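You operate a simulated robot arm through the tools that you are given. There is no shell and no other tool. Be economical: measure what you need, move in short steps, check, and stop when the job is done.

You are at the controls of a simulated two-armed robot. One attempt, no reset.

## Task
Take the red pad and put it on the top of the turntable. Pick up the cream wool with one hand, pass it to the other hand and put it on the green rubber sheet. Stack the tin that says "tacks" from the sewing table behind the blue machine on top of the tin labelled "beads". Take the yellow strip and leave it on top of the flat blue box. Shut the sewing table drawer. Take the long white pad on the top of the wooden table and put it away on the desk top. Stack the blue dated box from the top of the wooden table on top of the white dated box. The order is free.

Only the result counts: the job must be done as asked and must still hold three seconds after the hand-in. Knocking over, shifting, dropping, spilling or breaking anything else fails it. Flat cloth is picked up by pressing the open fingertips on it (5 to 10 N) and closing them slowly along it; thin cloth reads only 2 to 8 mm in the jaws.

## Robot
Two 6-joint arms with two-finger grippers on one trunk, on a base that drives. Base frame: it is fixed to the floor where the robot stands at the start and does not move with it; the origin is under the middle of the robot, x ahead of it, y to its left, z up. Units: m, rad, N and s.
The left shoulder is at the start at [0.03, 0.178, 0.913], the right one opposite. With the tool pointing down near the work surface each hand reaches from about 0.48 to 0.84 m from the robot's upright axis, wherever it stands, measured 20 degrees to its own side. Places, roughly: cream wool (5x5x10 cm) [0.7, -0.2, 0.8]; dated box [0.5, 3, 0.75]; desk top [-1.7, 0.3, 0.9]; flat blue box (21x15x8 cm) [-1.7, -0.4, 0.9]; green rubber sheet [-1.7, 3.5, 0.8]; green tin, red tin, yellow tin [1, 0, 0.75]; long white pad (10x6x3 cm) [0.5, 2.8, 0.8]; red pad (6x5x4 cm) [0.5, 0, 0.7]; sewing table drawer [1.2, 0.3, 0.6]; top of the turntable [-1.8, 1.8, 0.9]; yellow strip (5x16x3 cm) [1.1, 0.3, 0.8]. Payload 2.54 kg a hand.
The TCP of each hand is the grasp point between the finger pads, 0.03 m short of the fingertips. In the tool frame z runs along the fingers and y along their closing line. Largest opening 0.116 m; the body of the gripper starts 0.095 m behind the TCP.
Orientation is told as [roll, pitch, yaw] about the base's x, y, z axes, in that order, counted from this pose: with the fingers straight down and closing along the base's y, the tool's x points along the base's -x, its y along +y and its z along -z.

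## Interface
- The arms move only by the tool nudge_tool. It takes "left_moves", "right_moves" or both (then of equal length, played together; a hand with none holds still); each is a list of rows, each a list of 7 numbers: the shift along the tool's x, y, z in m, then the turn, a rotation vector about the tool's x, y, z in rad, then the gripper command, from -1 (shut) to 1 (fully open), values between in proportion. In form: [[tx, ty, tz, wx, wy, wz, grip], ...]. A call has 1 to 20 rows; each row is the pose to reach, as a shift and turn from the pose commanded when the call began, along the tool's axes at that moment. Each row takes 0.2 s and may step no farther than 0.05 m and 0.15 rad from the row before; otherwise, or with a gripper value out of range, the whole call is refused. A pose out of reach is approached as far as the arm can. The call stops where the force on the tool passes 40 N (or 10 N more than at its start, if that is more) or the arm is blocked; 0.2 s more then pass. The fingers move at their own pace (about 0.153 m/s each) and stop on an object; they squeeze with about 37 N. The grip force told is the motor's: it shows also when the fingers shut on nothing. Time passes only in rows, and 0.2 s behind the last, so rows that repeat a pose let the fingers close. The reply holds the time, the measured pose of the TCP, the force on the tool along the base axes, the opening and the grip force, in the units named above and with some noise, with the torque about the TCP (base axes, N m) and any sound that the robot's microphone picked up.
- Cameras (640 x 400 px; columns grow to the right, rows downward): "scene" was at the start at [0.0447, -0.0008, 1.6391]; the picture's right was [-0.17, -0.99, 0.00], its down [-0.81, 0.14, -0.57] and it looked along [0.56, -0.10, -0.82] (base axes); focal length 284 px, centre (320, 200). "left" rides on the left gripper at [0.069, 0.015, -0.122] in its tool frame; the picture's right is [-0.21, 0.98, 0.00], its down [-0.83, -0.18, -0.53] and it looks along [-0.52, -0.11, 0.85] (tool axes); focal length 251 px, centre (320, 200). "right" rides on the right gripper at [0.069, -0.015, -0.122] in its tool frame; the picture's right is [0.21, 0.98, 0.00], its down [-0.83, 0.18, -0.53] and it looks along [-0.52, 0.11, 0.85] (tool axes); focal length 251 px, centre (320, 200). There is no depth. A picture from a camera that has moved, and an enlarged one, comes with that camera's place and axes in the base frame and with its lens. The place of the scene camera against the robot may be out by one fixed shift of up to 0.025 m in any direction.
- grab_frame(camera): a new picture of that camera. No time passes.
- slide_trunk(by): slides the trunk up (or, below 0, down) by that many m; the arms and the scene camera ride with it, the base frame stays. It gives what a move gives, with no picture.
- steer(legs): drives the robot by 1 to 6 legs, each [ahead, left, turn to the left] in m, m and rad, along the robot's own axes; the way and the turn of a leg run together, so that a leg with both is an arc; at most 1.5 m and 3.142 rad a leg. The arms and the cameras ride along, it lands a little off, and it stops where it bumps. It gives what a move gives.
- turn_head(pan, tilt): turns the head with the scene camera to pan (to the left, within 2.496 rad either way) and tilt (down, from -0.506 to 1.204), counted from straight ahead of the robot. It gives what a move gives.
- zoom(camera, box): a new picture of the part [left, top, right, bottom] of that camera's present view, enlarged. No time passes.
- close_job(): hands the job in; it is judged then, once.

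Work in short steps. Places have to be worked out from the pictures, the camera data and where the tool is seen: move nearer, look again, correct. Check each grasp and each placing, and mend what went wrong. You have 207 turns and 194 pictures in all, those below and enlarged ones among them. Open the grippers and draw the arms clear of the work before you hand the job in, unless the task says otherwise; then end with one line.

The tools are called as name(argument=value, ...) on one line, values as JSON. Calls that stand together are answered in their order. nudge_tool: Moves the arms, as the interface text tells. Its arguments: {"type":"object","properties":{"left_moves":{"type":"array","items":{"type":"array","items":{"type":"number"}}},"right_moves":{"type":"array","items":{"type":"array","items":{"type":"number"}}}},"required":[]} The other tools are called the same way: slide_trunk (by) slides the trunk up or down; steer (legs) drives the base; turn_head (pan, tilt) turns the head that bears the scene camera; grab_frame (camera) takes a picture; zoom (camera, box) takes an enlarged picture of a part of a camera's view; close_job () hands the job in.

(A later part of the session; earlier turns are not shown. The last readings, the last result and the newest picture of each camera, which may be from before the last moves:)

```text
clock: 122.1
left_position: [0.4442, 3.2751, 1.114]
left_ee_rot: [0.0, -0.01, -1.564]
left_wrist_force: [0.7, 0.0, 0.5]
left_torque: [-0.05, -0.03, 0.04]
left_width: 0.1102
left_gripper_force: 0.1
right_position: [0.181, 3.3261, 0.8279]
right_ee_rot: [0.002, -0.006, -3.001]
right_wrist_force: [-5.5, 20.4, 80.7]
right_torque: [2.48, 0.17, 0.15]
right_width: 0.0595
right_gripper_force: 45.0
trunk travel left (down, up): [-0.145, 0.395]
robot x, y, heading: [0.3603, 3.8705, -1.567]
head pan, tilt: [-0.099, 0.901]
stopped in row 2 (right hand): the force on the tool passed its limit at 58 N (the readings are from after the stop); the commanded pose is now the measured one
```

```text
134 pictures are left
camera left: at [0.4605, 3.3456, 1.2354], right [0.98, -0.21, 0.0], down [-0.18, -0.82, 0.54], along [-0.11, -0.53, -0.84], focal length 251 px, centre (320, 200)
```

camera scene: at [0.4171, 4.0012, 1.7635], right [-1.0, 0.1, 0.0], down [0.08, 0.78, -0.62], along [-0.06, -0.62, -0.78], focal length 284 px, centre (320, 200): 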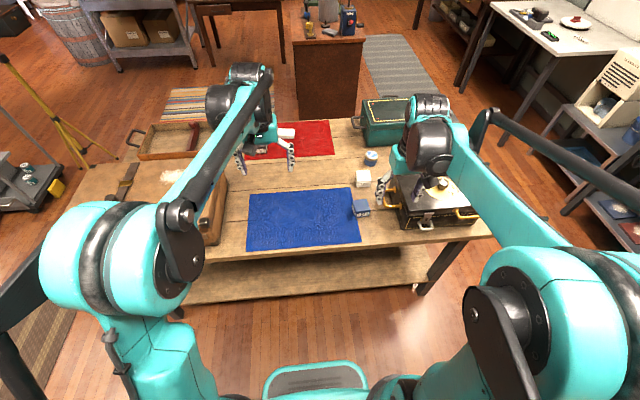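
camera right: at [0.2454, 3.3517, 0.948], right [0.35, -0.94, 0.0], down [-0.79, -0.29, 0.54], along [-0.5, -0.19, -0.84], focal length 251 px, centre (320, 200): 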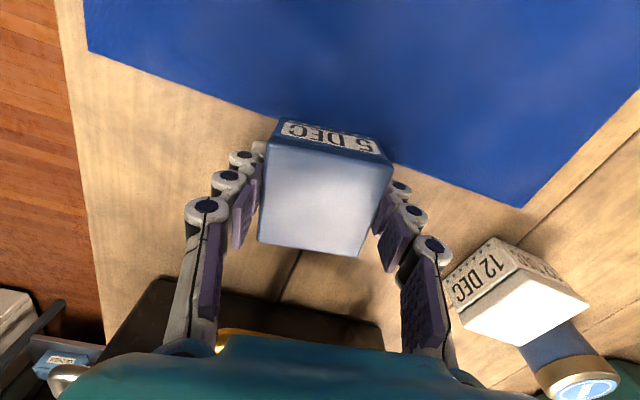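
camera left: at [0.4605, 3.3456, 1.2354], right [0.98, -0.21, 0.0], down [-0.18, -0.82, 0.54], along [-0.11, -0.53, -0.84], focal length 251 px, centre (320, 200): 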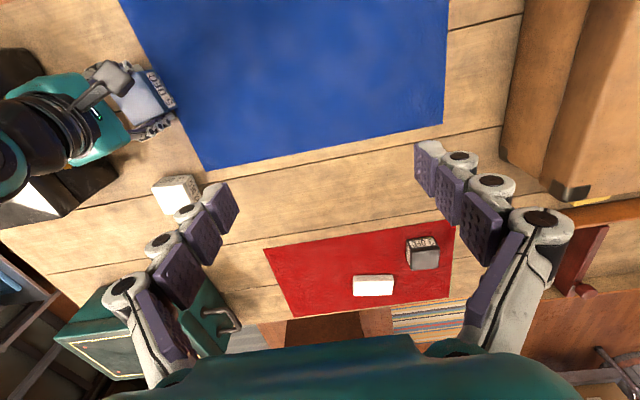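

Fingertips pressed on the table while closing (80 N upward). The box is gripped (59.5 mm); I lift now gently.

nudge_tool(right_moves=[[0, 0, -0.005, 0, 0, 0, -1], [0, 0, -0.012, 0, 0, 0, -1], [0, 0, -0.02, 0, 0, 0, -1], [0, 0, -0.05, 0, 0, 0, -1], [0, 0, -0.09, 0, 0, 0, -1], [0, 0, -0.12, 0, 0, 0, -1], [0, 0, -0.12, 0, 0, 0, -1]])

grab_frame(camera="right")

grab_frame(camera="left")

```text
clock: 123.7
left_position: [0.4456, 3.2677, 1.1072]
left_ee_rot: [0.001, -0.001, -1.564]
left_wrist_force: [0.8, -1.1, 0.5]
left_torque: [0.01, -0.01, -0.02]
left_width: 0.1102
left_gripper_force: 0.2
right_position: [0.1808, 3.3183, 0.9415]
right_ee_rot: [0.005, -0.003, -2.996]
right_wrist_force: [-0.5, -0.2, -0.7]
right_torque: [0.0, 0.0, 0.02]
right_width: 0.0593
right_gripper_force: 37.9
trunk travel left (down, up): [-0.145, 0.395]
robot x, y, heading: [0.3599, 3.865, -1.566]
head pan, tilt: [-0.099, 0.901]
```

```text
133 pictures are left
camera right: at [0.2453, 3.343, 1.0618], right [0.35, -0.94, 0.0], down [-0.79, -0.3, 0.54], along [-0.5, -0.19, -0.84], focal length 251 px, centre (320, 200)
```

right: 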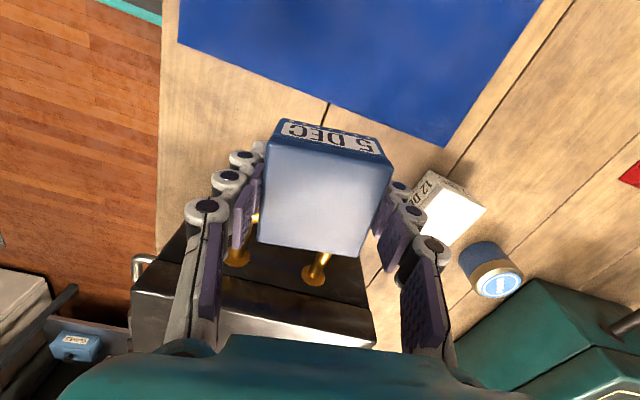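

```text
132 pictures are left
camera left: at [0.4594, 3.3363, 1.2301], right [0.98, -0.21, 0.0], down [-0.18, -0.83, 0.54], along [-0.11, -0.52, -0.84], focal length 251 px, centre (320, 200)
```

left: 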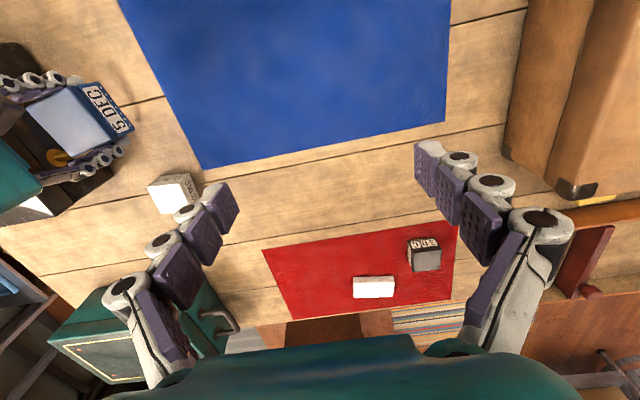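

Blue box is held. Zoom on the white box from both hand cameras to get its top centre and yaw.

zoom(camera="right", box=[390, 150, 510, 270])

zoom(camera="left", box=[120, 150, 240, 250])

```text
3.33 times, centred on (450, 210) of right
camera zoom: at [0.2453, 3.343, 1.0618], right [0.35, -0.94, 0.0], down [-0.79, -0.3, 0.54], along [-0.5, -0.19, -0.84], focal length 838 px, centre (-113, 167)
```

zoom: 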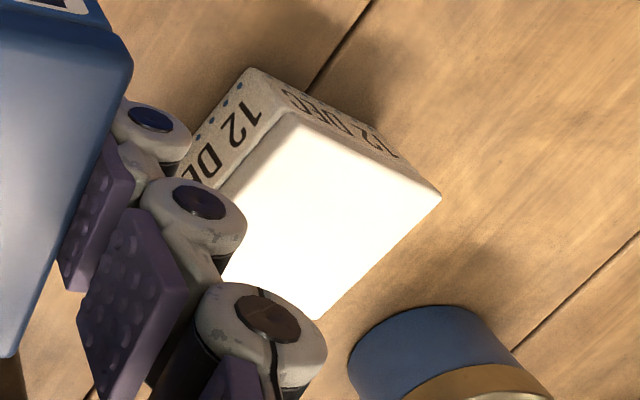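

```text
4.00 times, centred on (180, 200) of left
camera zoom: at [0.4594, 3.3363, 1.2301], right [0.98, -0.21, 0.0], down [-0.18, -0.83, 0.54], along [-0.11, -0.52, -0.84], focal length 1006 px, centre (880, 200)
```

zoom: 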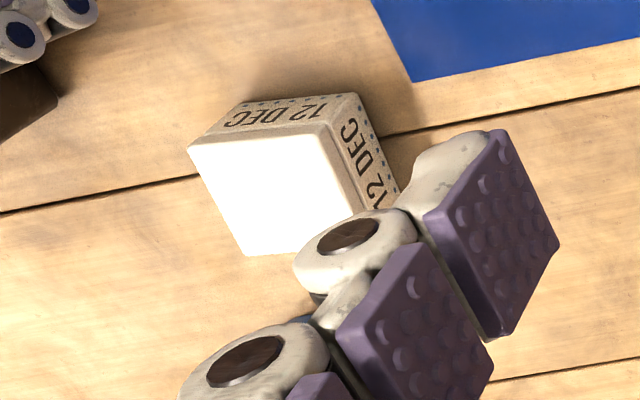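

White box top: centre [0.142, 3.156], z ≈ 0.839, yawed about -8°. Raise, carry the blue box over it and turn it by 0.28 rad to match.

nudge_tool(right_moves=[[0, 0, -0.04, 0, 0, 0, -1], [0, 0, -0.06, 0, 0, 0, -1], [-0.015, 0.038, -0.06, 0, 0, 0.07, -1], [-0.03, 0.077, -0.06, 0, 0, 0.14, -1], [-0.046, 0.116, -0.06, 0, 0, 0.21, -1], [-0.0616, 0.1549, -0.06, 0, 0, 0.28, -1], [-0.0616, 0.1549, -0.06, 0, 0, 0.28, -1]])

grab_frame(camera="right")

grab_frame(camera="left")

```text
clock: 125.3
left_position: [0.4438, 3.2671, 1.1087]
left_ee_rot: [0.003, -0.002, -1.564]
left_wrist_force: [0.8, -0.5, 0.4]
left_torque: [-0.03, 0.01, -0.01]
left_width: 0.11
left_gripper_force: 0.0
right_position: [0.1414, 3.1571, 1.0015]
right_ee_rot: [0.003, -0.001, 3.005]
right_wrist_force: [0.7, -0.8, -1.0]
right_torque: [-0.01, 0.0, -0.01]
right_width: 0.0597
right_gripper_force: 36.7
trunk travel left (down, up): [-0.145, 0.395]
robot x, y, heading: [0.3605, 3.8656, -1.566]
head pan, tilt: [-0.099, 0.901]
```

```text
129 pictures are left
camera right: at [0.2101, 3.1627, 1.1219], right [0.08, -1.0, 0.0], down [-0.84, -0.06, 0.54], along [-0.53, -0.04, -0.84], focal length 251 px, centre (320, 200)
```

right: 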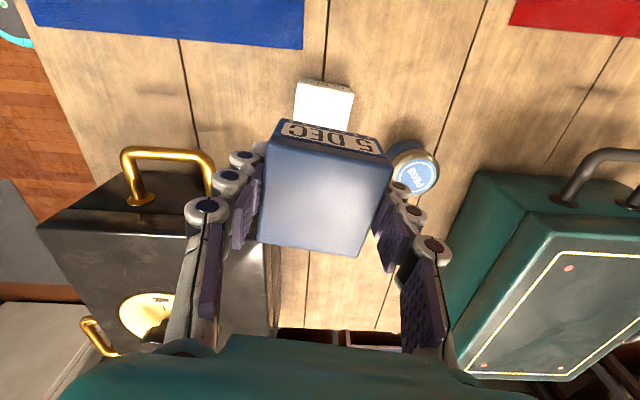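

```text
128 pictures are left
camera left: at [0.4597, 3.3373, 1.2307], right [0.98, -0.21, 0.0], down [-0.18, -0.83, 0.54], along [-0.11, -0.52, -0.84], focal length 251 px, centre (320, 200)
```

left: 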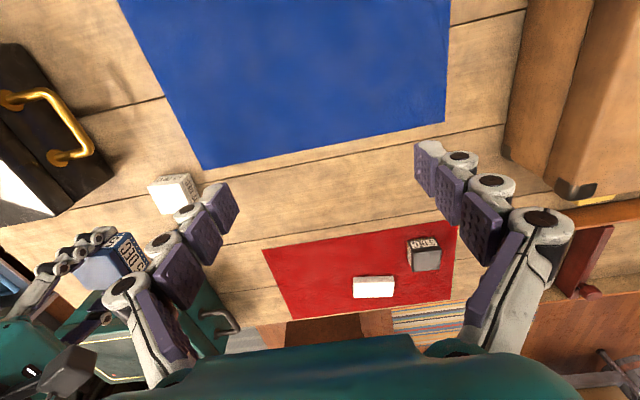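

All clear around. Descend to ~0.90 and check alignment with the left camera.

nudge_tool(right_moves=[[0, 0, 0.04, 0, 0, 0, -1], [0, 0, 0.075, 0, 0, 0, -1], [0, 0, 0.1, 0, 0, 0, -1], [0, 0, 0.1, 0, 0, 0, -1]])

nudge_tool(left_moves=[[0, 0.03, -0.02, 0, 0, 0, 0.9], [0, 0.06, -0.04, 0, 0, 0, 0.9]])

zoom(camera="left", box=[40, 130, 240, 290])

grab_frame(camera="right")

```text
clock: 126.3
left_position: [0.4438, 3.2666, 1.1089]
left_ee_rot: [0.001, -0.003, -1.564]
left_wrist_force: [-0.9, 0.0, -0.3]
left_torque: [0.0, 0.02, 0.0]
left_width: 0.1102
left_gripper_force: 0.2
right_position: [0.1414, 3.1555, 0.9018]
right_ee_rot: [0.004, -0.001, 3.003]
right_wrist_force: [0.4, 0.1, -1.0]
right_torque: [0.0, 0.0, 0.0]
right_width: 0.0594
right_gripper_force: 36.8
trunk travel left (down, up): [-0.145, 0.395]
robot x, y, heading: [0.3608, 3.8662, -1.562]
head pan, tilt: [-0.099, 0.901]
```

```text
clock: 126.9
left_position: [0.5056, 3.2677, 1.1479]
left_ee_rot: [0.001, -0.003, -1.566]
left_wrist_force: [1.1, 0.5, -1.4]
left_torque: [0.0, 0.01, 0.01]
left_width: 0.1103
left_gripper_force: 0.1
right_position: [0.1413, 3.1559, 0.9014]
right_ee_rot: [0.005, 0.0, 3.005]
right_wrist_force: [0.3, -0.2, -1.7]
right_torque: [-0.03, 0.02, 0.0]
right_width: 0.0592
right_gripper_force: 37.4
trunk travel left (down, up): [-0.145, 0.395]
robot x, y, heading: [0.3605, 3.8656, -1.57]
head pan, tilt: [-0.099, 0.901]
```

```text
2.50 times, centred on (140, 210) of left
camera zoom: at [0.5211, 3.3371, 1.2707], right [0.98, -0.21, 0.0], down [-0.18, -0.83, 0.54], along [-0.11, -0.52, -0.84], focal length 629 px, centre (770, 175)
```

zoom: 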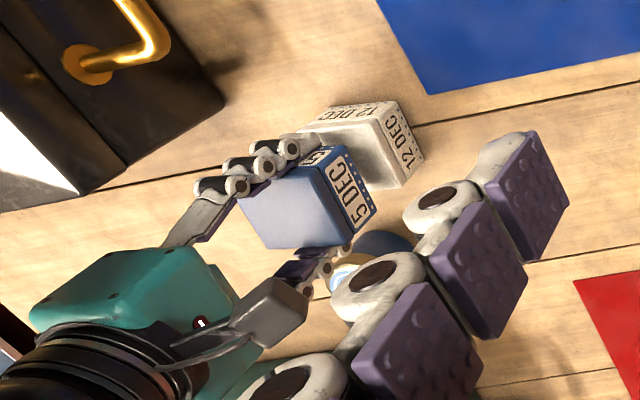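

```text
126 pictures are left
camera right: at [0.2103, 3.1619, 1.0212], right [0.08, -1.0, 0.0], down [-0.84, -0.07, 0.54], along [-0.53, -0.04, -0.84], focal length 251 px, centre (320, 200)
```

right: 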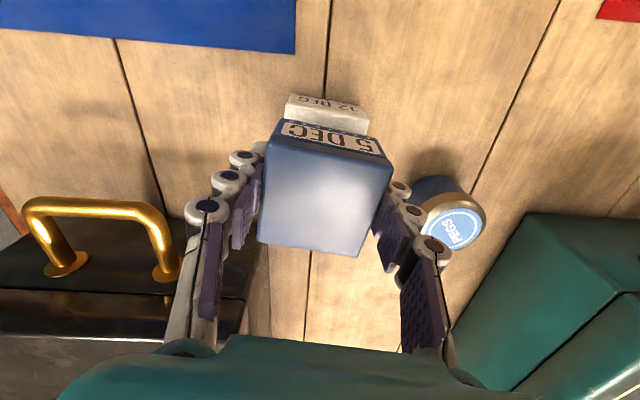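

Let me zoom to measure the white box's front edges relative to the held box.

zoom(camera="right", box=[250, 80, 410, 180])

```text
4.00 times, centred on (330, 130) of right
camera zoom: at [0.2103, 3.1619, 1.0212], right [0.08, -1.0, 0.0], down [-0.84, -0.07, 0.54], along [-0.53, -0.04, -0.84], focal length 1006 px, centre (280, 480)
```

zoom: 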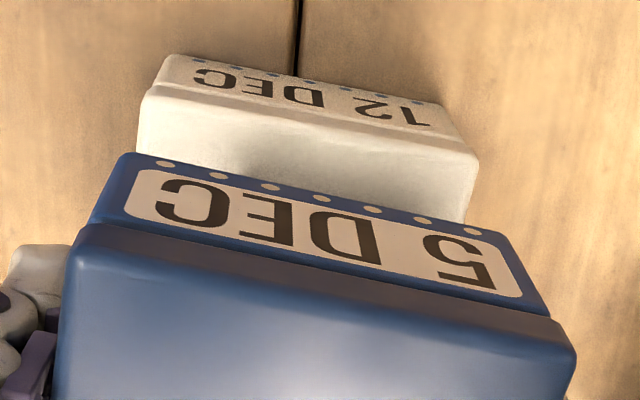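

Alignment is within ~5 mm; shift +4 mm in x and lower in small steps until contact.

nudge_tool(right_moves=[[0.004, 0, 0.006, 0, 0, 0, -1], [0.004, 0, 0.012, 0, 0, 0, -1], [0.004, 0, 0.015, 0, 0, 0, -1], [0.004, 0, 0.018, 0, 0, 0, -1], [0.004, 0, 0.021, 0, 0, 0, -1], [0.004, 0, 0.023, 0, 0, 0, -1], [0.004, 0, 0.025, 0, 0, 0, -1], [0.004, 0, 0.027, 0, 0, 0, -1], [0.004, 0, 0.029, 0, 0, 0, -1], [0.004, 0, 0.031, 0, 0, 0, -1], [0.004, 0, 0.033, 0, 0, 0, -1]])

zoom(camera="left", box=[40, 130, 240, 290])

```text
clock: 129.3
left_position: [0.5058, 3.2707, 1.1498]
left_ee_rot: [0.0, -0.005, -1.564]
left_wrist_force: [0.3, -0.1, 0.2]
left_torque: [0.02, 0.0, -0.01]
left_width: 0.1101
left_gripper_force: 0.1
right_position: [0.1456, 3.1557, 0.8702]
right_ee_rot: [0.01, -0.003, 3.004]
right_wrist_force: [-3.2, -12.2, 38.0]
right_torque: [-0.64, 0.47, 0.05]
right_width: 0.0596
right_gripper_force: 37.3
trunk travel left (down, up): [-0.145, 0.395]
robot x, y, heading: [0.3566, 3.8641, -1.57]
head pan, tilt: [-0.099, 0.901]
```

```text
2.50 times, centred on (140, 210) of left
camera zoom: at [0.5214, 3.3393, 1.272], right [0.98, -0.21, 0.0], down [-0.18, -0.82, 0.54], along [-0.11, -0.53, -0.84], focal length 629 px, centre (770, 175)
```

zoom: 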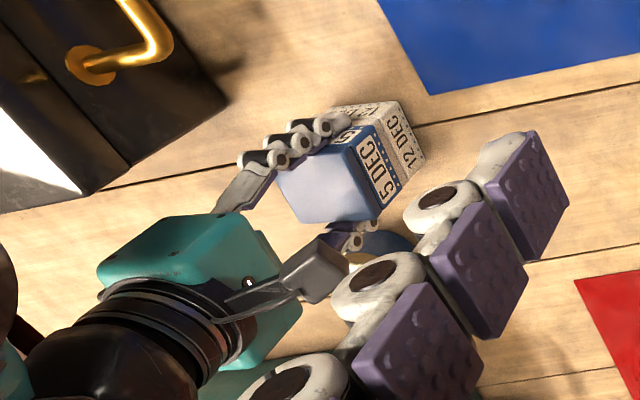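

In contact (38 N). Relieve 1 mm, open slightly, and rise straight.

nudge_tool(right_moves=[[0, 0, -0.002, 0, 0, 0, -1], [0, 0, -0.002, 0, 0, 0, 0.25], [0, 0, -0.002, 0, 0, 0, 0.4], [0, 0, -0.002, 0, 0, 0, 0.4], [0, 0, -0.03, 0, 0, 0, 0.4], [0, 0, -0.07, 0, 0, 0, 0.4], [0, 0, -0.11, 0, 0, 0, 0.4], [0, 0, -0.15, 0, 0, 0, 0.4], [0, 0, -0.19, 0, 0, 0, 0.4]])

grab_frame(camera="right")

zoom(camera="left", box=[40, 130, 240, 290])

```text
clock: 131.3
left_position: [0.5056, 3.2692, 1.148]
left_ee_rot: [0.001, -0.004, -1.563]
left_wrist_force: [0.1, 0.2, 0.1]
left_torque: [0.01, -0.02, 0.0]
left_width: 0.1101
left_gripper_force: 0.0
right_position: [0.1462, 3.1564, 1.058]
right_ee_rot: [0.002, 0.0, 3.002]
right_wrist_force: [0.4, 1.2, -0.3]
right_torque: [-0.02, -0.03, 0.0]
right_width: 0.0813
right_gripper_force: 0.0
trunk travel left (down, up): [-0.145, 0.395]
robot x, y, heading: [0.3579, 3.866, -1.571]
head pan, tilt: [-0.099, 0.901]
```

```text
123 pictures are left
camera right: at [0.2157, 3.1621, 1.1791], right [0.08, -1.0, 0.0], down [-0.84, -0.07, 0.54], along [-0.53, -0.05, -0.84], focal length 251 px, centre (320, 200)
```

right: 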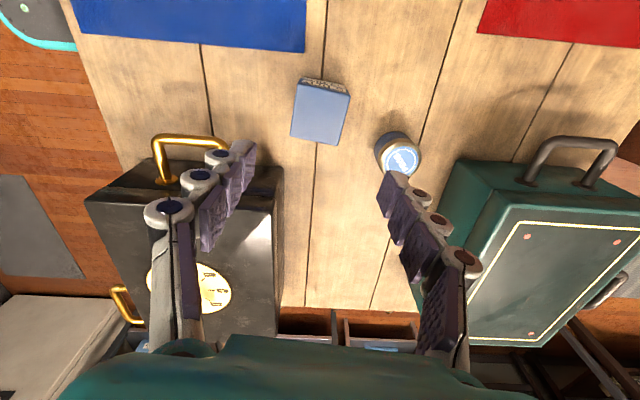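

```text
2.50 times, centred on (140, 210) of left
camera zoom: at [0.5209, 3.3378, 1.2709], right [0.98, -0.21, 0.0], down [-0.18, -0.83, 0.54], along [-0.11, -0.52, -0.84], focal length 629 px, centre (770, 175)
```

zoom: 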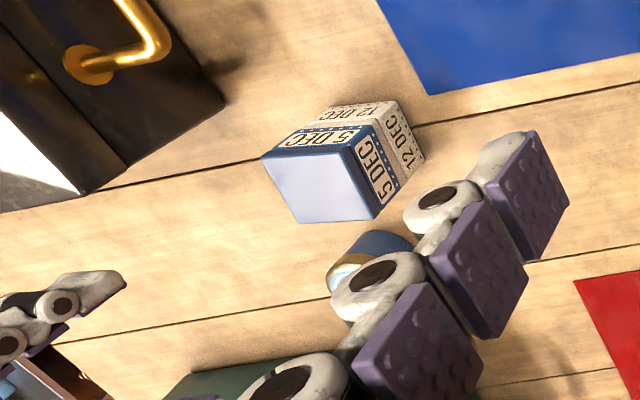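

Stack is good. Raise the trunk and drive round the table's end to its -y side, turning clockwise in the open area.

slide_trunk(by=0.2)

steer(legs=[[-0.1, 0, 0], [0, -1.1, 0], [0.85, 0, 0], [0, 0, -1.57], [0, 0, -1.57]])

turn_head(pan=-1.5, tilt=0.7)

grab_frame(camera="scene")

```text
clock: 133.4
left_position: [0.5059, 3.267, 1.3481]
left_ee_rot: [0.002, -0.003, -1.563]
left_wrist_force: [-0.4, 0.2, 0.2]
left_torque: [0.02, -0.02, 0.03]
left_width: 0.1101
left_gripper_force: 0.1
right_position: [0.1475, 3.1559, 1.2587]
right_ee_rot: [0.004, -0.001, 3.003]
right_wrist_force: [1.0, 0.1, -0.3]
right_torque: [0.03, -0.01, -0.01]
right_width: 0.0811
right_gripper_force: 0.0
trunk travel left (down, up): [-0.345, 0.195]
robot x, y, heading: [0.3614, 3.8641, -1.574]
head pan, tilt: [-0.099, 0.901]
```

```text
clock: 151.6
left_position: [-0.8718, 3.7094, 1.3488]
left_ee_rot: [0.001, -0.004, 1.568]
left_wrist_force: [0.4, 0.3, -0.5]
left_torque: [0.0, -0.01, -0.01]
left_width: 0.1101
left_gripper_force: 0.1
right_position: [-0.512, 3.8179, 1.2579]
right_ee_rot: [0.003, 0.0, -0.147]
right_wrist_force: [0.4, -0.5, 0.4]
right_torque: [0.02, 0.02, -0.04]
right_width: 0.0811
right_gripper_force: 0.1
trunk travel left (down, up): [-0.345, 0.195]
robot x, y, heading: [-0.7346, 3.1083, 1.566]
head pan, tilt: [-0.099, 0.901]
```

```text
clock: 153.1
left_position: [-0.8714, 3.7094, 1.3479]
left_ee_rot: [0.002, -0.003, 1.568]
left_wrist_force: [0.2, -0.8, 0.8]
left_torque: [0.03, -0.04, -0.01]
left_width: 0.1104
left_gripper_force: 0.1
right_position: [-0.5133, 3.8187, 1.2585]
right_ee_rot: [0.002, -0.001, -0.147]
right_wrist_force: [-0.4, -0.5, -0.2]
right_torque: [-0.01, 0.04, 0.01]
right_width: 0.0812
right_gripper_force: 0.0
trunk travel left (down, up): [-0.345, 0.195]
robot x, y, heading: [-0.735, 3.1094, 1.569]
head pan, tilt: [-1.499, 0.7]
```

```text
121 pictures are left
camera scene: at [-0.6457, 3.0968, 1.8797], right [0.07, -1.0, 0.0], down [-0.64, -0.04, -0.76], along [0.76, 0.05, -0.64], focal length 284 px, centre (320, 200)
```

scene: 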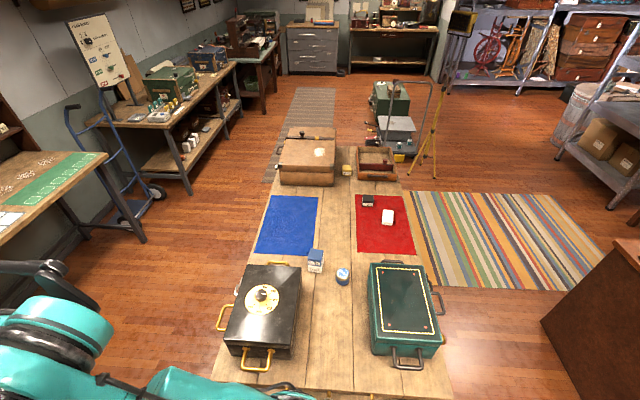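

Way is clear between table (y≥2.68) and cabinet (y≤1.64). Back up to y≈2.15 and strafe right to x≈0.28.

steer(legs=[[-0.96, 0, 0.003], [0, -1.02, 0]])

turn_head(pan=0, tilt=0.9)

grab_frame(camera="scene")

grab_frame(camera="right")

```text
clock: 163.0
left_position: [0.1483, 2.7389, 1.3485]
left_ee_rot: [0.002, -0.005, 1.564]
left_wrist_force: [-0.7, -0.4, 0.5]
left_torque: [-0.01, -0.01, 0.0]
left_width: 0.1104
left_gripper_force: 0.0
right_position: [0.5083, 2.846, 1.2587]
right_ee_rot: [0.003, -0.002, -0.151]
right_wrist_force: [0.3, 0.3, -0.9]
right_torque: [0.03, -0.03, 0.0]
right_width: 0.0814
right_gripper_force: 0.1
trunk travel left (down, up): [-0.345, 0.195]
robot x, y, heading: [0.2815, 2.1411, 1.558]
head pan, tilt: [-1.499, 0.7]
```

```text
clock: 164.6
left_position: [0.147, 2.738, 1.3496]
left_ee_rot: [0.001, -0.004, 1.563]
left_wrist_force: [-1.4, 0.0, 0.8]
left_torque: [0.04, 0.01, 0.02]
left_width: 0.1102
left_gripper_force: 0.1
right_position: [0.5084, 2.8448, 1.2573]
right_ee_rot: [0.003, -0.003, -0.151]
right_wrist_force: [0.0, -0.5, -0.8]
right_torque: [-0.01, -0.03, 0.01]
right_width: 0.0811
right_gripper_force: 0.0
trunk travel left (down, up): [-0.345, 0.195]
robot x, y, heading: [0.2791, 2.1371, 1.556]
head pan, tilt: [0.0, 0.901]
```

```text
120 pictures are left
camera scene: at [0.2868, 2.1954, 1.8635], right [1.0, -0.01, 0.0], down [-0.01, -0.78, -0.62], along [0.01, 0.62, -0.78], focal length 284 px, centre (320, 200)
```

scene: 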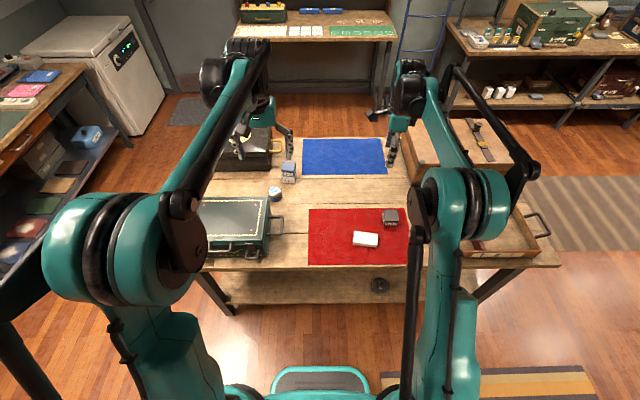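

```text
119 pictures are left
camera right: at [0.4349, 2.8411, 1.3783], right [-0.06, 1.0, 0.0], down [0.84, 0.05, 0.54], along [0.53, 0.04, -0.84], focal length 251 px, centre (320, 200)
```

right: 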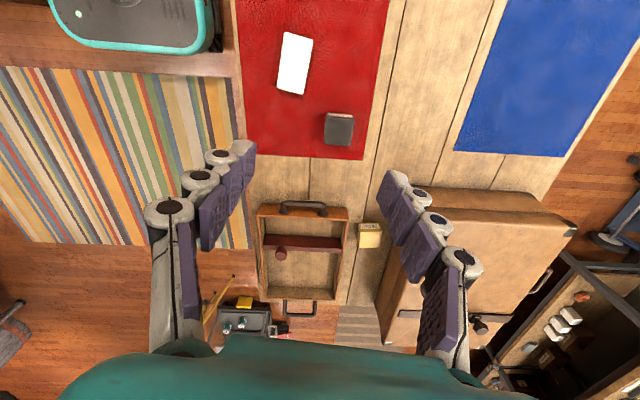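

White pad centre ≈ [0.475, 2.797], long axis ~-7.5°, matching the present hand yaw. Lower the trunk and move the right hand above it.

slide_trunk(by=-0.2)

nudge_tool(right_moves=[[0.013, -0.026, 0.0, 0, 0, 0, 1], [0.0264, -0.0526, 0.0, 0, 0, 0, 1], [0.0264, -0.0526, 0.04, 0, 0, 0, 1], [0.0264, -0.0526, 0.08, 0, 0, 0, 1], [0.0264, -0.0526, 0.11, 0, 0, 0, 1], [0.0264, -0.0526, 0.11, 0, 0, 0, 1]])

grab_frame(camera="right")

```text
clock: 166.8
left_position: [0.1469, 2.7381, 1.1486]
left_ee_rot: [0.002, -0.003, 1.56]
left_wrist_force: [-0.6, -0.5, -1.4]
left_torque: [-0.01, -0.03, 0.0]
left_width: 0.1105
left_gripper_force: 0.1
right_position: [0.507, 2.8462, 1.0573]
right_ee_rot: [0.003, -0.002, -0.152]
right_wrist_force: [1.6, 0.2, 0.7]
right_torque: [-0.01, 0.02, 0.0]
right_width: 0.0812
right_gripper_force: 0.0
trunk travel left (down, up): [-0.145, 0.395]
robot x, y, heading: [0.2823, 2.1388, 1.558]
head pan, tilt: [0.0, 0.901]
```

```text
clock: 168.2
left_position: [0.1479, 2.7376, 1.1495]
left_ee_rot: [0.002, -0.004, 1.564]
left_wrist_force: [-0.4, 1.1, 0.3]
left_torque: [0.01, -0.01, 0.01]
left_width: 0.1102
left_gripper_force: 0.0
right_position: [0.4735, 2.7981, 0.9478]
right_ee_rot: [0.002, -0.001, -0.152]
right_wrist_force: [-0.3, -0.7, 0.2]
right_torque: [0.0, 0.02, -0.01]
right_width: 0.1162
right_gripper_force: 0.0
trunk travel left (down, up): [-0.145, 0.395]
robot x, y, heading: [0.2856, 2.1378, 1.558]
head pan, tilt: [0.0, 0.901]
```

```text
118 pictures are left
camera right: at [0.4014, 2.7925, 1.0681], right [-0.06, 1.0, 0.0], down [0.84, 0.05, 0.54], along [0.53, 0.04, -0.84], focal length 251 px, centre (320, 200)
```

right: 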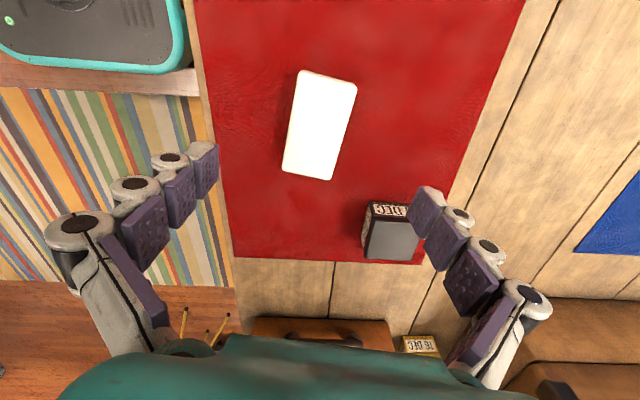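

Pad centre [0.473, 2.799]. Turn 0.06 rad more, descend to TCP z ≈ 0.832, close gently.

nudge_tool(right_moves=[[0, 0, 0.04, 0, 0, 0.06, 1], [0, 0, 0.08, 0, 0, 0.06, 1], [0, 0, 0.116, 0, 0, 0.06, 1], [0, 0, 0.116, 0, 0, 0.06, 1]])

grab_frame(camera="right")

```text
clock: 169.2
left_position: [0.1466, 2.7387, 1.1486]
left_ee_rot: [0.003, -0.003, 1.563]
left_wrist_force: [0.8, 0.3, 1.2]
left_torque: [0.0, 0.02, 0.02]
left_width: 0.1099
left_gripper_force: 0.1
right_position: [0.474, 2.7967, 0.8313]
right_ee_rot: [0.004, -0.001, -0.213]
right_wrist_force: [0.3, -0.2, 1.1]
right_torque: [0.04, -0.01, -0.02]
right_width: 0.1158
right_gripper_force: 0.1
trunk travel left (down, up): [-0.145, 0.395]
robot x, y, heading: [0.2828, 2.1362, 1.562]
head pan, tilt: [0.0, 0.901]
```

```text
117 pictures are left
camera right: at [0.4012, 2.7969, 0.951], right [0.0, 1.0, 0.0], down [0.84, 0.0, 0.54], along [0.54, 0.01, -0.84], focal length 251 px, centre (320, 200)
```

right: 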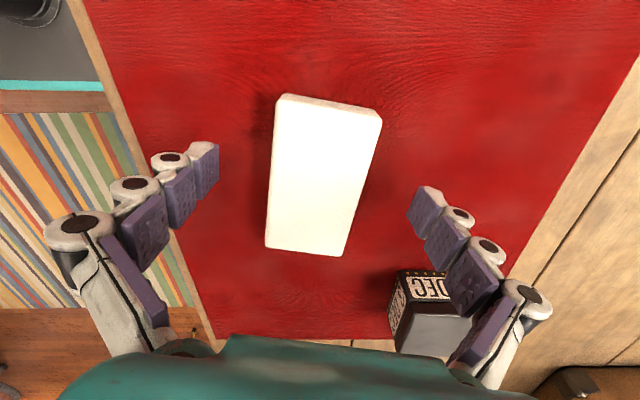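

Aligned. Close and lift.

nudge_tool(right_moves=[[0, 0, 0, 0, 0, 0, -1], [0, 0, 0, 0, 0, 0, -1], [0, 0, 0, 0, 0, 0, -1], [0, 0, 0, 0, 0, 0, -1]])

nudge_tool(right_moves=[[0, 0, -0.01, 0, 0, 0, -1], [0, 0, -0.05, 0, 0, 0, -1], [0, 0, -0.09, 0, 0, 0, -1], [0, 0, -0.13, 0, 0, 0, -1], [0, 0, -0.17, 0, 0, 0, -1]])

grab_frame(camera="right")

```text
clock: 170.2
left_position: [0.1479, 2.7387, 1.149]
left_ee_rot: [0.001, -0.004, 1.562]
left_wrist_force: [0.2, 0.9, 1.4]
left_torque: [0.02, 0.03, 0.0]
left_width: 0.1102
left_gripper_force: 0.1
right_position: [0.475, 2.7974, 0.8314]
right_ee_rot: [0.003, -0.002, -0.213]
right_wrist_force: [0.5, -0.7, 1.5]
right_torque: [-0.07, 0.01, 0.03]
right_width: 0.0538
right_gripper_force: 37.2
trunk travel left (down, up): [-0.145, 0.395]
robot x, y, heading: [0.2854, 2.1373, 1.561]
head pan, tilt: [0.0, 0.901]
```

```text
clock: 171.4
left_position: [0.1481, 2.7382, 1.1488]
left_ee_rot: [0.001, -0.003, 1.562]
left_wrist_force: [-0.4, -0.1, 0.4]
left_torque: [0.0, 0.0, 0.0]
left_width: 0.1103
left_gripper_force: 0.0
right_position: [0.4733, 2.7989, 1.0019]
right_ee_rot: [0.003, -0.001, -0.211]
right_wrist_force: [0.2, 1.1, -0.7]
right_torque: [0.02, -0.03, -0.03]
right_width: 0.0539
right_gripper_force: 37.4
trunk travel left (down, up): [-0.145, 0.395]
robot x, y, heading: [0.2851, 2.1342, 1.565]
head pan, tilt: [0.0, 0.901]
```

```text
116 pictures are left
camera right: at [0.401, 2.7967, 1.1226], right [0.0, 1.0, 0.0], down [0.84, 0.0, 0.54], along [0.54, 0.01, -0.84], focal length 251 px, centre (320, 200)
```

right: 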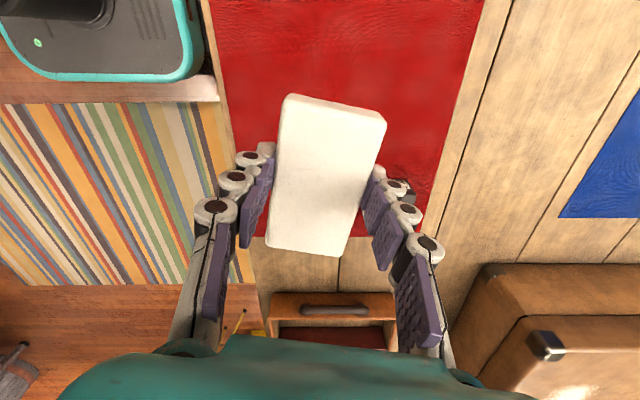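

White pad held. Next the yellow strip with the free left hand: raise the trunk, move to x≈0.95, turn right to face the sewing table.

slide_trunk(by=0.2)

steer(legs=[[-0.12, -0.68, 0], [0, 0, -1.57], [0, 0, -1.57]])

turn_head(pan=0, tilt=0.6)

grab_frame(camera="scene")

```text
clock: 173.6
left_position: [0.1467, 2.7387, 1.3484]
left_ee_rot: [0.0, -0.004, 1.562]
left_wrist_force: [0.4, -0.1, 0.5]
left_torque: [0.0, 0.07, 0.01]
left_width: 0.11
left_gripper_force: 0.1
right_position: [0.475, 2.7976, 1.2021]
right_ee_rot: [0.003, 0.0, -0.21]
right_wrist_force: [0.1, -0.1, -0.6]
right_torque: [0.0, -0.02, -0.02]
right_width: 0.0537
right_gripper_force: 37.8
trunk travel left (down, up): [-0.345, 0.195]
robot x, y, heading: [0.2818, 2.135, 1.558]
head pan, tilt: [0.0, 0.901]
```

```text
clock: 185.0
left_position: [1.0635, 1.4057, 1.3483]
left_ee_rot: [0.001, -0.004, -1.612]
left_wrist_force: [0.0, 0.0, -0.1]
left_torque: [0.02, -0.03, 0.0]
left_width: 0.1104
left_gripper_force: 0.1
right_position: [0.7359, 1.3563, 1.2019]
right_ee_rot: [0.004, -0.002, 2.897]
right_wrist_force: [-0.8, -0.2, -0.3]
right_torque: [-0.02, -0.01, 0.01]
right_width: 0.054
right_gripper_force: 36.8
trunk travel left (down, up): [-0.345, 0.195]
robot x, y, heading: [0.9474, 2.0107, -1.609]
head pan, tilt: [0.0, 0.901]
```

```text
clock: 185.8
left_position: [1.0633, 1.4041, 1.3489]
left_ee_rot: [0.002, -0.003, -1.613]
left_wrist_force: [0.5, 0.1, -0.4]
left_torque: [0.02, 0.01, -0.02]
left_width: 0.1102
left_gripper_force: 0.0
right_position: [0.7342, 1.3559, 1.2018]
right_ee_rot: [0.004, -0.003, 2.897]
right_wrist_force: [0.2, -0.2, -0.1]
right_torque: [0.01, 0.02, 0.02]
right_width: 0.0538
right_gripper_force: 36.8
trunk travel left (down, up): [-0.345, 0.195]
robot x, y, heading: [0.9514, 2.0109, -1.619]
head pan, tilt: [0.0, 0.6]
```

```text
115 pictures are left
camera scene: at [0.9494, 1.9624, 1.8882], right [-1.0, 0.04, 0.0], down [0.03, 0.57, -0.82], along [-0.04, -0.82, -0.57], focal length 284 px, centre (320, 200)
```

scene: 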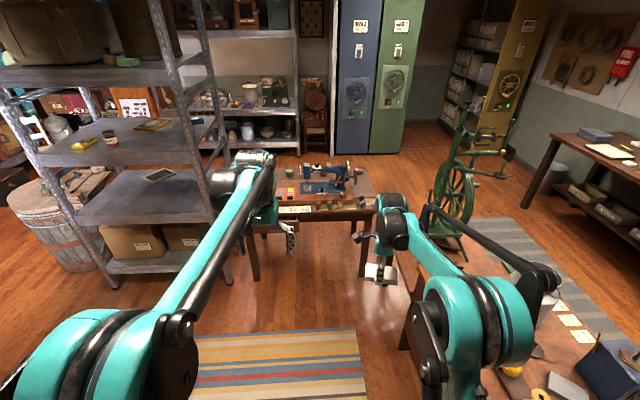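

Zoom onto the sewing table from this side for the strip and drawer.

zoom(camera="scene", box=[230, 140, 400, 250])

```text
3.64 times, centred on (315, 195) of scene
camera zoom: at [0.9494, 1.9624, 1.8882], right [-1.0, 0.04, 0.0], down [0.03, 0.57, -0.82], along [-0.04, -0.82, -0.57], focal length 1034 px, centre (338, 218)
```

zoom: 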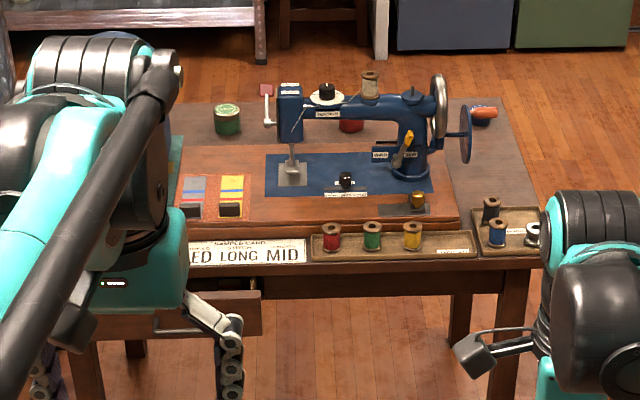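

The yellow strip lies beside the needle plate around [1.08, 0.25]; the drawer front sticks out toward +y. I approach to y≈1.1 first and look.

steer(legs=[[0, 0, 0.048], [0.85, -0.08, 0]])

nudge_tool(right_moves=[[0, 0, -0.04, 0, 0, 0, -1], [0, 0, -0.08, 0, 0, 0, -1], [0, 0, -0.1, 0, 0, 0, -1]])

grab_frame(camera="left")

grab_frame(camera="scene")

```text
clock: 190.7
left_position: [1.0126, 0.5689, 1.3477]
left_ee_rot: [0.002, -0.004, -1.568]
left_wrist_force: [-0.1, 0.8, 0.5]
left_torque: [0.02, -0.02, 0.02]
left_width: 0.1103
left_gripper_force: 0.1
right_position: [0.6867, 0.5037, 1.201]
right_ee_rot: [0.004, -0.002, 2.942]
right_wrist_force: [-0.1, -0.1, -0.1]
right_torque: [0.04, 0.02, 0.0]
right_width: 0.0538
right_gripper_force: 36.6
trunk travel left (down, up): [-0.345, 0.195]
robot x, y, heading: [0.8688, 1.1663, -1.568]
head pan, tilt: [0.0, 0.6]
```

```text
clock: 191.5
left_position: [1.011, 0.5683, 1.3486]
left_ee_rot: [0.003, -0.003, -1.565]
left_wrist_force: [-0.9, 0.2, 0.3]
left_torque: [0.01, -0.01, 0.0]
left_width: 0.1102
left_gripper_force: 0.1
right_position: [0.686, 0.5066, 1.3014]
right_ee_rot: [0.003, 0.0, 2.941]
right_wrist_force: [-0.8, 0.4, 0.6]
right_torque: [-0.03, 0.01, 0.01]
right_width: 0.0538
right_gripper_force: 36.7
trunk travel left (down, up): [-0.345, 0.195]
robot x, y, heading: [0.8687, 1.1648, -1.571]
head pan, tilt: [0.0, 0.6]
```

```text
113 pictures are left
camera left: at [1.0275, 0.6375, 1.4707], right [0.98, -0.21, 0.0], down [-0.18, -0.82, 0.54], along [-0.11, -0.52, -0.84], focal length 251 px, centre (320, 200)
```

left: 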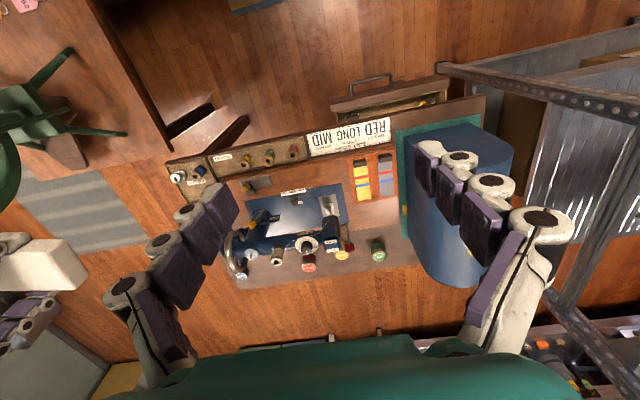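

```text
112 pictures are left
camera scene: at [0.873, 1.1204, 1.8883], right [-1.0, 0.0, 0.0], down [0.0, 0.57, -0.82], along [0.0, -0.82, -0.57], focal length 284 px, centre (320, 200)
```

scene: 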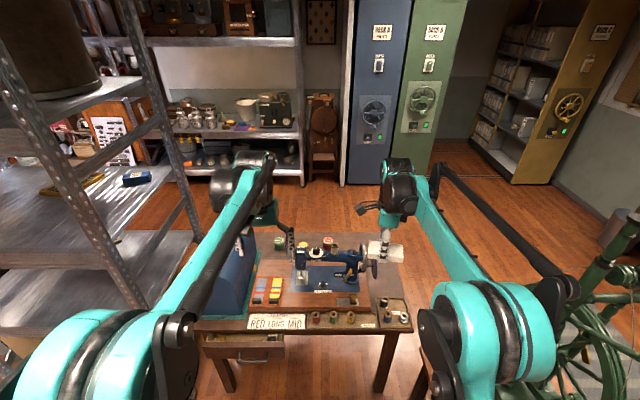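

zoom(camera="left", box=[300, 80, 460, 220])

zoom(camera="scene", box=[195, 260, 355, 380])

```text
2.86 times, centred on (380, 150) of left
camera zoom: at [1.0275, 0.6375, 1.4707], right [0.98, -0.21, 0.0], down [-0.18, -0.82, 0.54], along [-0.11, -0.52, -0.84], focal length 718 px, centre (149, 343)
```

zoom: 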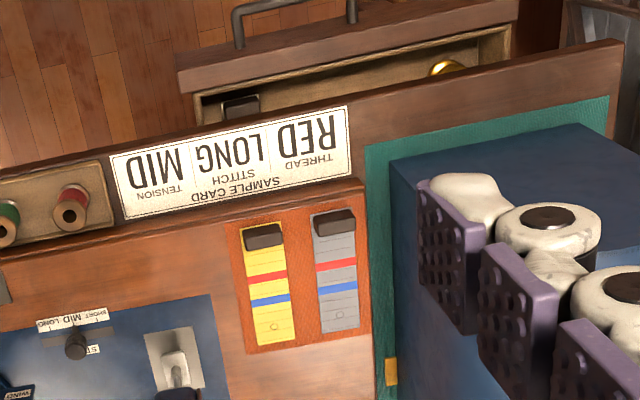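

```text
3.33 times, centred on (275, 320) of scene
camera zoom: at [0.873, 1.1204, 1.8883], right [-1.0, 0.0, 0.0], down [0.0, 0.57, -0.82], along [0.0, -0.82, -0.57], focal length 948 px, centre (470, -200)
```

zoom: 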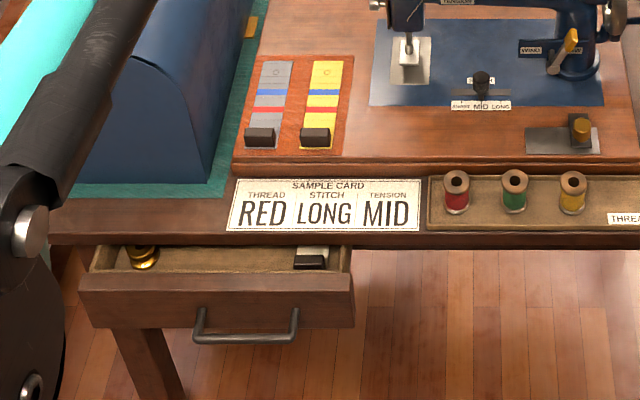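

The yellow strip carries a black block at its near end (≈[1.081, 0.327]). I drive in 0.22 m, turn the left hand 90° to close along y, and lower the trunk slightly.

steer(legs=[[0.22, 0, 0]])

nudge_tool(left_moves=[[0, 0, 0, 0, 0, -0.143, 1], [0, 0, 0, 0, 0, -0.286, 1], [0, 0, 0, 0, 0, -0.429, 1], [0, 0, 0, 0, 0, -0.572, 1], [0, 0, 0, 0, 0, -0.715, 1], [0, 0, 0, 0, 0, -0.858, 1], [0, 0, 0, 0, 0, -1.0, 1], [0, 0, 0, 0, 0, -1.143, 1], [0, 0, 0, 0, 0, -1.286, 1], [0, 0, 0, 0, 0, -1.43, 1], [0, 0, 0, 0, 0, -1.571, 1]])

slide_trunk(by=-0.1)

grab_frame(camera="left")

grab_frame(camera="right")

```text
clock: 193.2
left_position: [1.0117, 0.3497, 1.3489]
left_ee_rot: [0.002, -0.004, -1.569]
left_wrist_force: [-0.4, -0.1, 0.6]
left_torque: [-0.02, 0.0, 0.0]
left_width: 0.1105
left_gripper_force: 0.0
right_position: [0.6862, 0.2872, 1.3022]
right_ee_rot: [0.002, -0.003, 2.939]
right_wrist_force: [0.2, -0.5, -0.5]
right_torque: [0.03, 0.01, 0.0]
right_width: 0.0538
right_gripper_force: 37.3
trunk travel left (down, up): [-0.345, 0.195]
robot x, y, heading: [0.8691, 0.9437, -1.572]
head pan, tilt: [0.0, 0.6]
```

```text
clock: 195.6
left_position: [1.0118, 0.3496, 1.3476]
left_ee_rot: [-0.005, -0.002, 0.005]
left_wrist_force: [-0.4, -0.2, -0.3]
left_torque: [0.0, -0.01, 0.01]
left_width: 0.1161
left_gripper_force: 0.1
right_position: [0.6863, 0.289, 1.302]
right_ee_rot: [0.003, -0.003, 2.941]
right_wrist_force: [-0.3, -0.4, 0.3]
right_torque: [-0.01, 0.02, 0.01]
right_width: 0.0539
right_gripper_force: 37.4
trunk travel left (down, up): [-0.345, 0.195]
robot x, y, heading: [0.8687, 0.9522, -1.566]
head pan, tilt: [0.0, 0.6]
```

```text
clock: 196.9
left_position: [1.0124, 0.3502, 1.2488]
left_ee_rot: [-0.003, 0.0, 0.003]
left_wrist_force: [-0.2, 0.4, 0.7]
left_torque: [-0.02, 0.02, 0.0]
left_width: 0.1159
left_gripper_force: 0.0
right_position: [0.6854, 0.2879, 1.2008]
right_ee_rot: [0.004, 0.0, 2.94]
right_wrist_force: [-1.3, 0.1, 0.0]
right_torque: [-0.02, 0.02, 0.01]
right_width: 0.0538
right_gripper_force: 37.2
trunk travel left (down, up): [-0.245, 0.295]
robot x, y, heading: [0.8728, 0.9485, -1.575]
head pan, tilt: [0.0, 0.6]
```

```text
109 pictures are left
camera left: at [0.9432, 0.3652, 1.3709], right [0.21, 0.98, 0.0], down [0.83, -0.18, 0.54], along [0.52, -0.12, -0.84], focal length 251 px, centre (320, 200)
```

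left: 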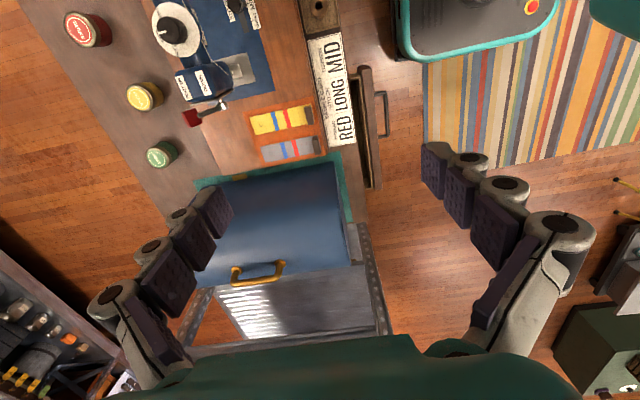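

```text
108 pictures are left
camera right: at [0.7551, 0.2897, 1.322], right [0.02, -1.0, 0.0], down [-0.84, -0.01, 0.54], along [-0.54, -0.01, -0.84], focal length 251 px, centre (320, 200)
```

right: 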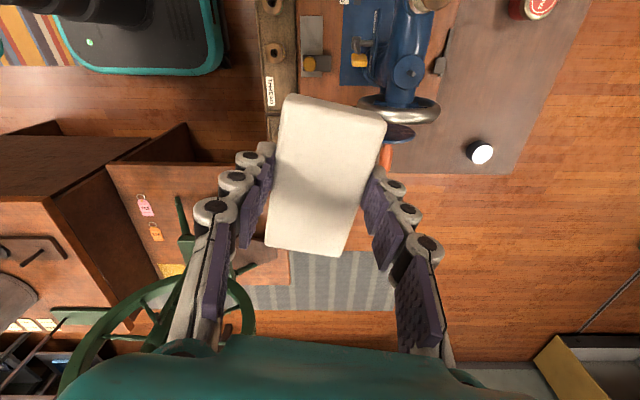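

Zoom on the strip from the left hand.

zoom(camera="left", box=[230, 80, 350, 180])

```text
4.00 times, centred on (290, 130) of left
camera zoom: at [0.9432, 0.3652, 1.3709], right [0.21, 0.98, 0.0], down [0.83, -0.18, 0.54], along [0.52, -0.12, -0.84], focal length 1006 px, centre (440, 480)
```

zoom: 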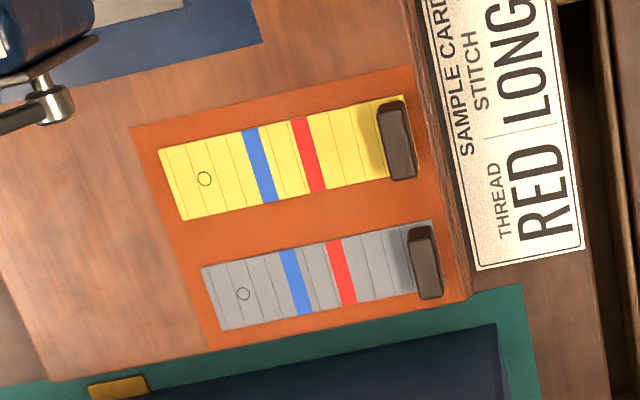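

Block ≈ [1.084, 0.305], top z ≈ 0.76; strip runs along y. Move the left hand above it to z 0.90 and look again.

nudge_tool(left_moves=[[-0.024, -0.015, 0.03, 0, 0, 0, 1], [-0.048, -0.03, 0.06, 0, 0, 0, 1], [-0.072, -0.045, 0.09, 0, 0, 0, 1], [-0.072, -0.045, 0.13, 0, 0, 0, 1], [-0.072, -0.045, 0.17, 0, 0, 0, 1], [-0.072, -0.045, 0.21, 0, 0, 0, 1], [-0.072, -0.045, 0.25, 0, 0, 0, 1], [-0.072, -0.045, 0.29, 0, 0, 0, 1], [-0.072, -0.045, 0.33, 0, 0, 0, 1], [-0.072, -0.045, 0.35, 0, 0, 0, 1], [-0.072, -0.045, 0.35, 0, 0, 0, 1]])

grab_frame(camera="left")

grab_frame(camera="scene")

```text
clock: 199.3
left_position: [1.0835, 0.3049, 0.8989]
left_ee_rot: [-0.003, -0.001, 0.004]
left_wrist_force: [0.0, 0.3, 0.2]
left_torque: [-0.01, 0.03, 0.02]
left_width: 0.1159
left_gripper_force: 0.0
right_position: [0.6867, 0.2887, 1.2023]
right_ee_rot: [0.003, -0.003, 2.941]
right_wrist_force: [0.2, 0.4, -0.1]
right_torque: [-0.04, 0.03, -0.02]
right_width: 0.0539
right_gripper_force: 36.9
trunk travel left (down, up): [-0.245, 0.295]
robot x, y, heading: [0.871, 0.9518, -1.572]
head pan, tilt: [0.0, 0.6]
```

```text
106 pictures are left
camera left: at [1.016, 0.3191, 1.0205], right [0.21, 0.98, 0.0], down [0.83, -0.18, 0.54], along [0.52, -0.12, -0.84], focal length 251 px, centre (320, 200)
```

left: 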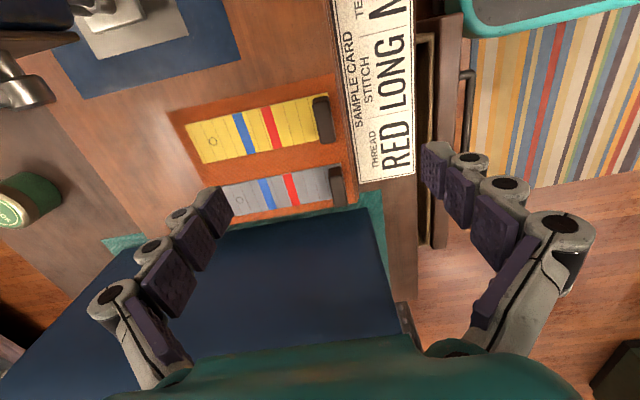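

```text
105 pictures are left
camera scene: at [0.8729, 0.9022, 1.7884], right [-1.0, 0.0, 0.0], down [0.0, 0.57, -0.83], along [0.0, -0.83, -0.57], focal length 284 px, centre (320, 200)
```

scene: 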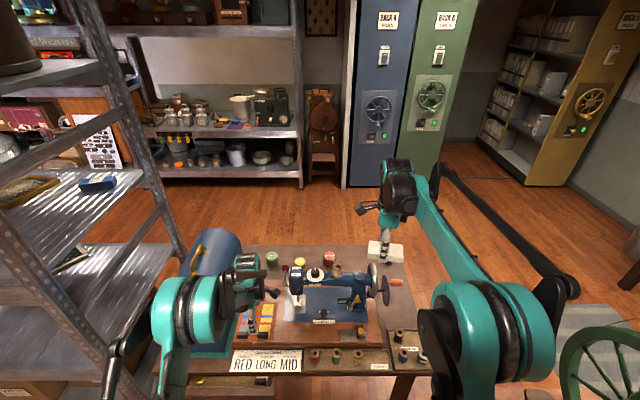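

Block top ≈ 0.755 at [1.082, 0.305]. Descend to z 0.80 with a narrower opening, then look.

nudge_tool(left_moves=[[0.001, 0, 0.04, 0, 0, 0, 0.3], [0.001, 0, 0.08, 0, 0, 0, 0.3], [0.001, 0, 0.1, 0, 0, 0, 0.3], [0.001, 0, 0.1, 0, 0, 0, 0.3]])

grab_frame(camera="left")

```text
clock: 200.3
left_position: [1.0836, 0.304, 0.7981]
left_ee_rot: [-0.004, -0.001, 0.003]
left_wrist_force: [-0.1, -0.1, 0.1]
left_torque: [0.01, 0.0, 0.01]
left_width: 0.0755
left_gripper_force: 0.0
right_position: [0.686, 0.2865, 1.2016]
right_ee_rot: [0.003, -0.002, 2.94]
right_wrist_force: [0.1, 0.0, 0.0]
right_torque: [0.03, 0.02, -0.01]
right_width: 0.0539
right_gripper_force: 36.1
trunk travel left (down, up): [-0.245, 0.295]
robot x, y, heading: [0.8683, 0.9469, -1.566]
head pan, tilt: [0.0, 0.6]
```

```text
104 pictures are left
camera left: at [1.0156, 0.3189, 0.9205], right [0.21, 0.98, 0.0], down [0.83, -0.18, 0.54], along [0.52, -0.12, -0.84], focal length 251 px, centre (320, 200)
```

left: 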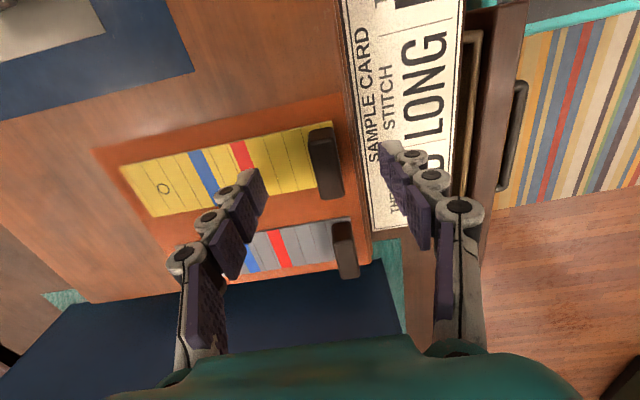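

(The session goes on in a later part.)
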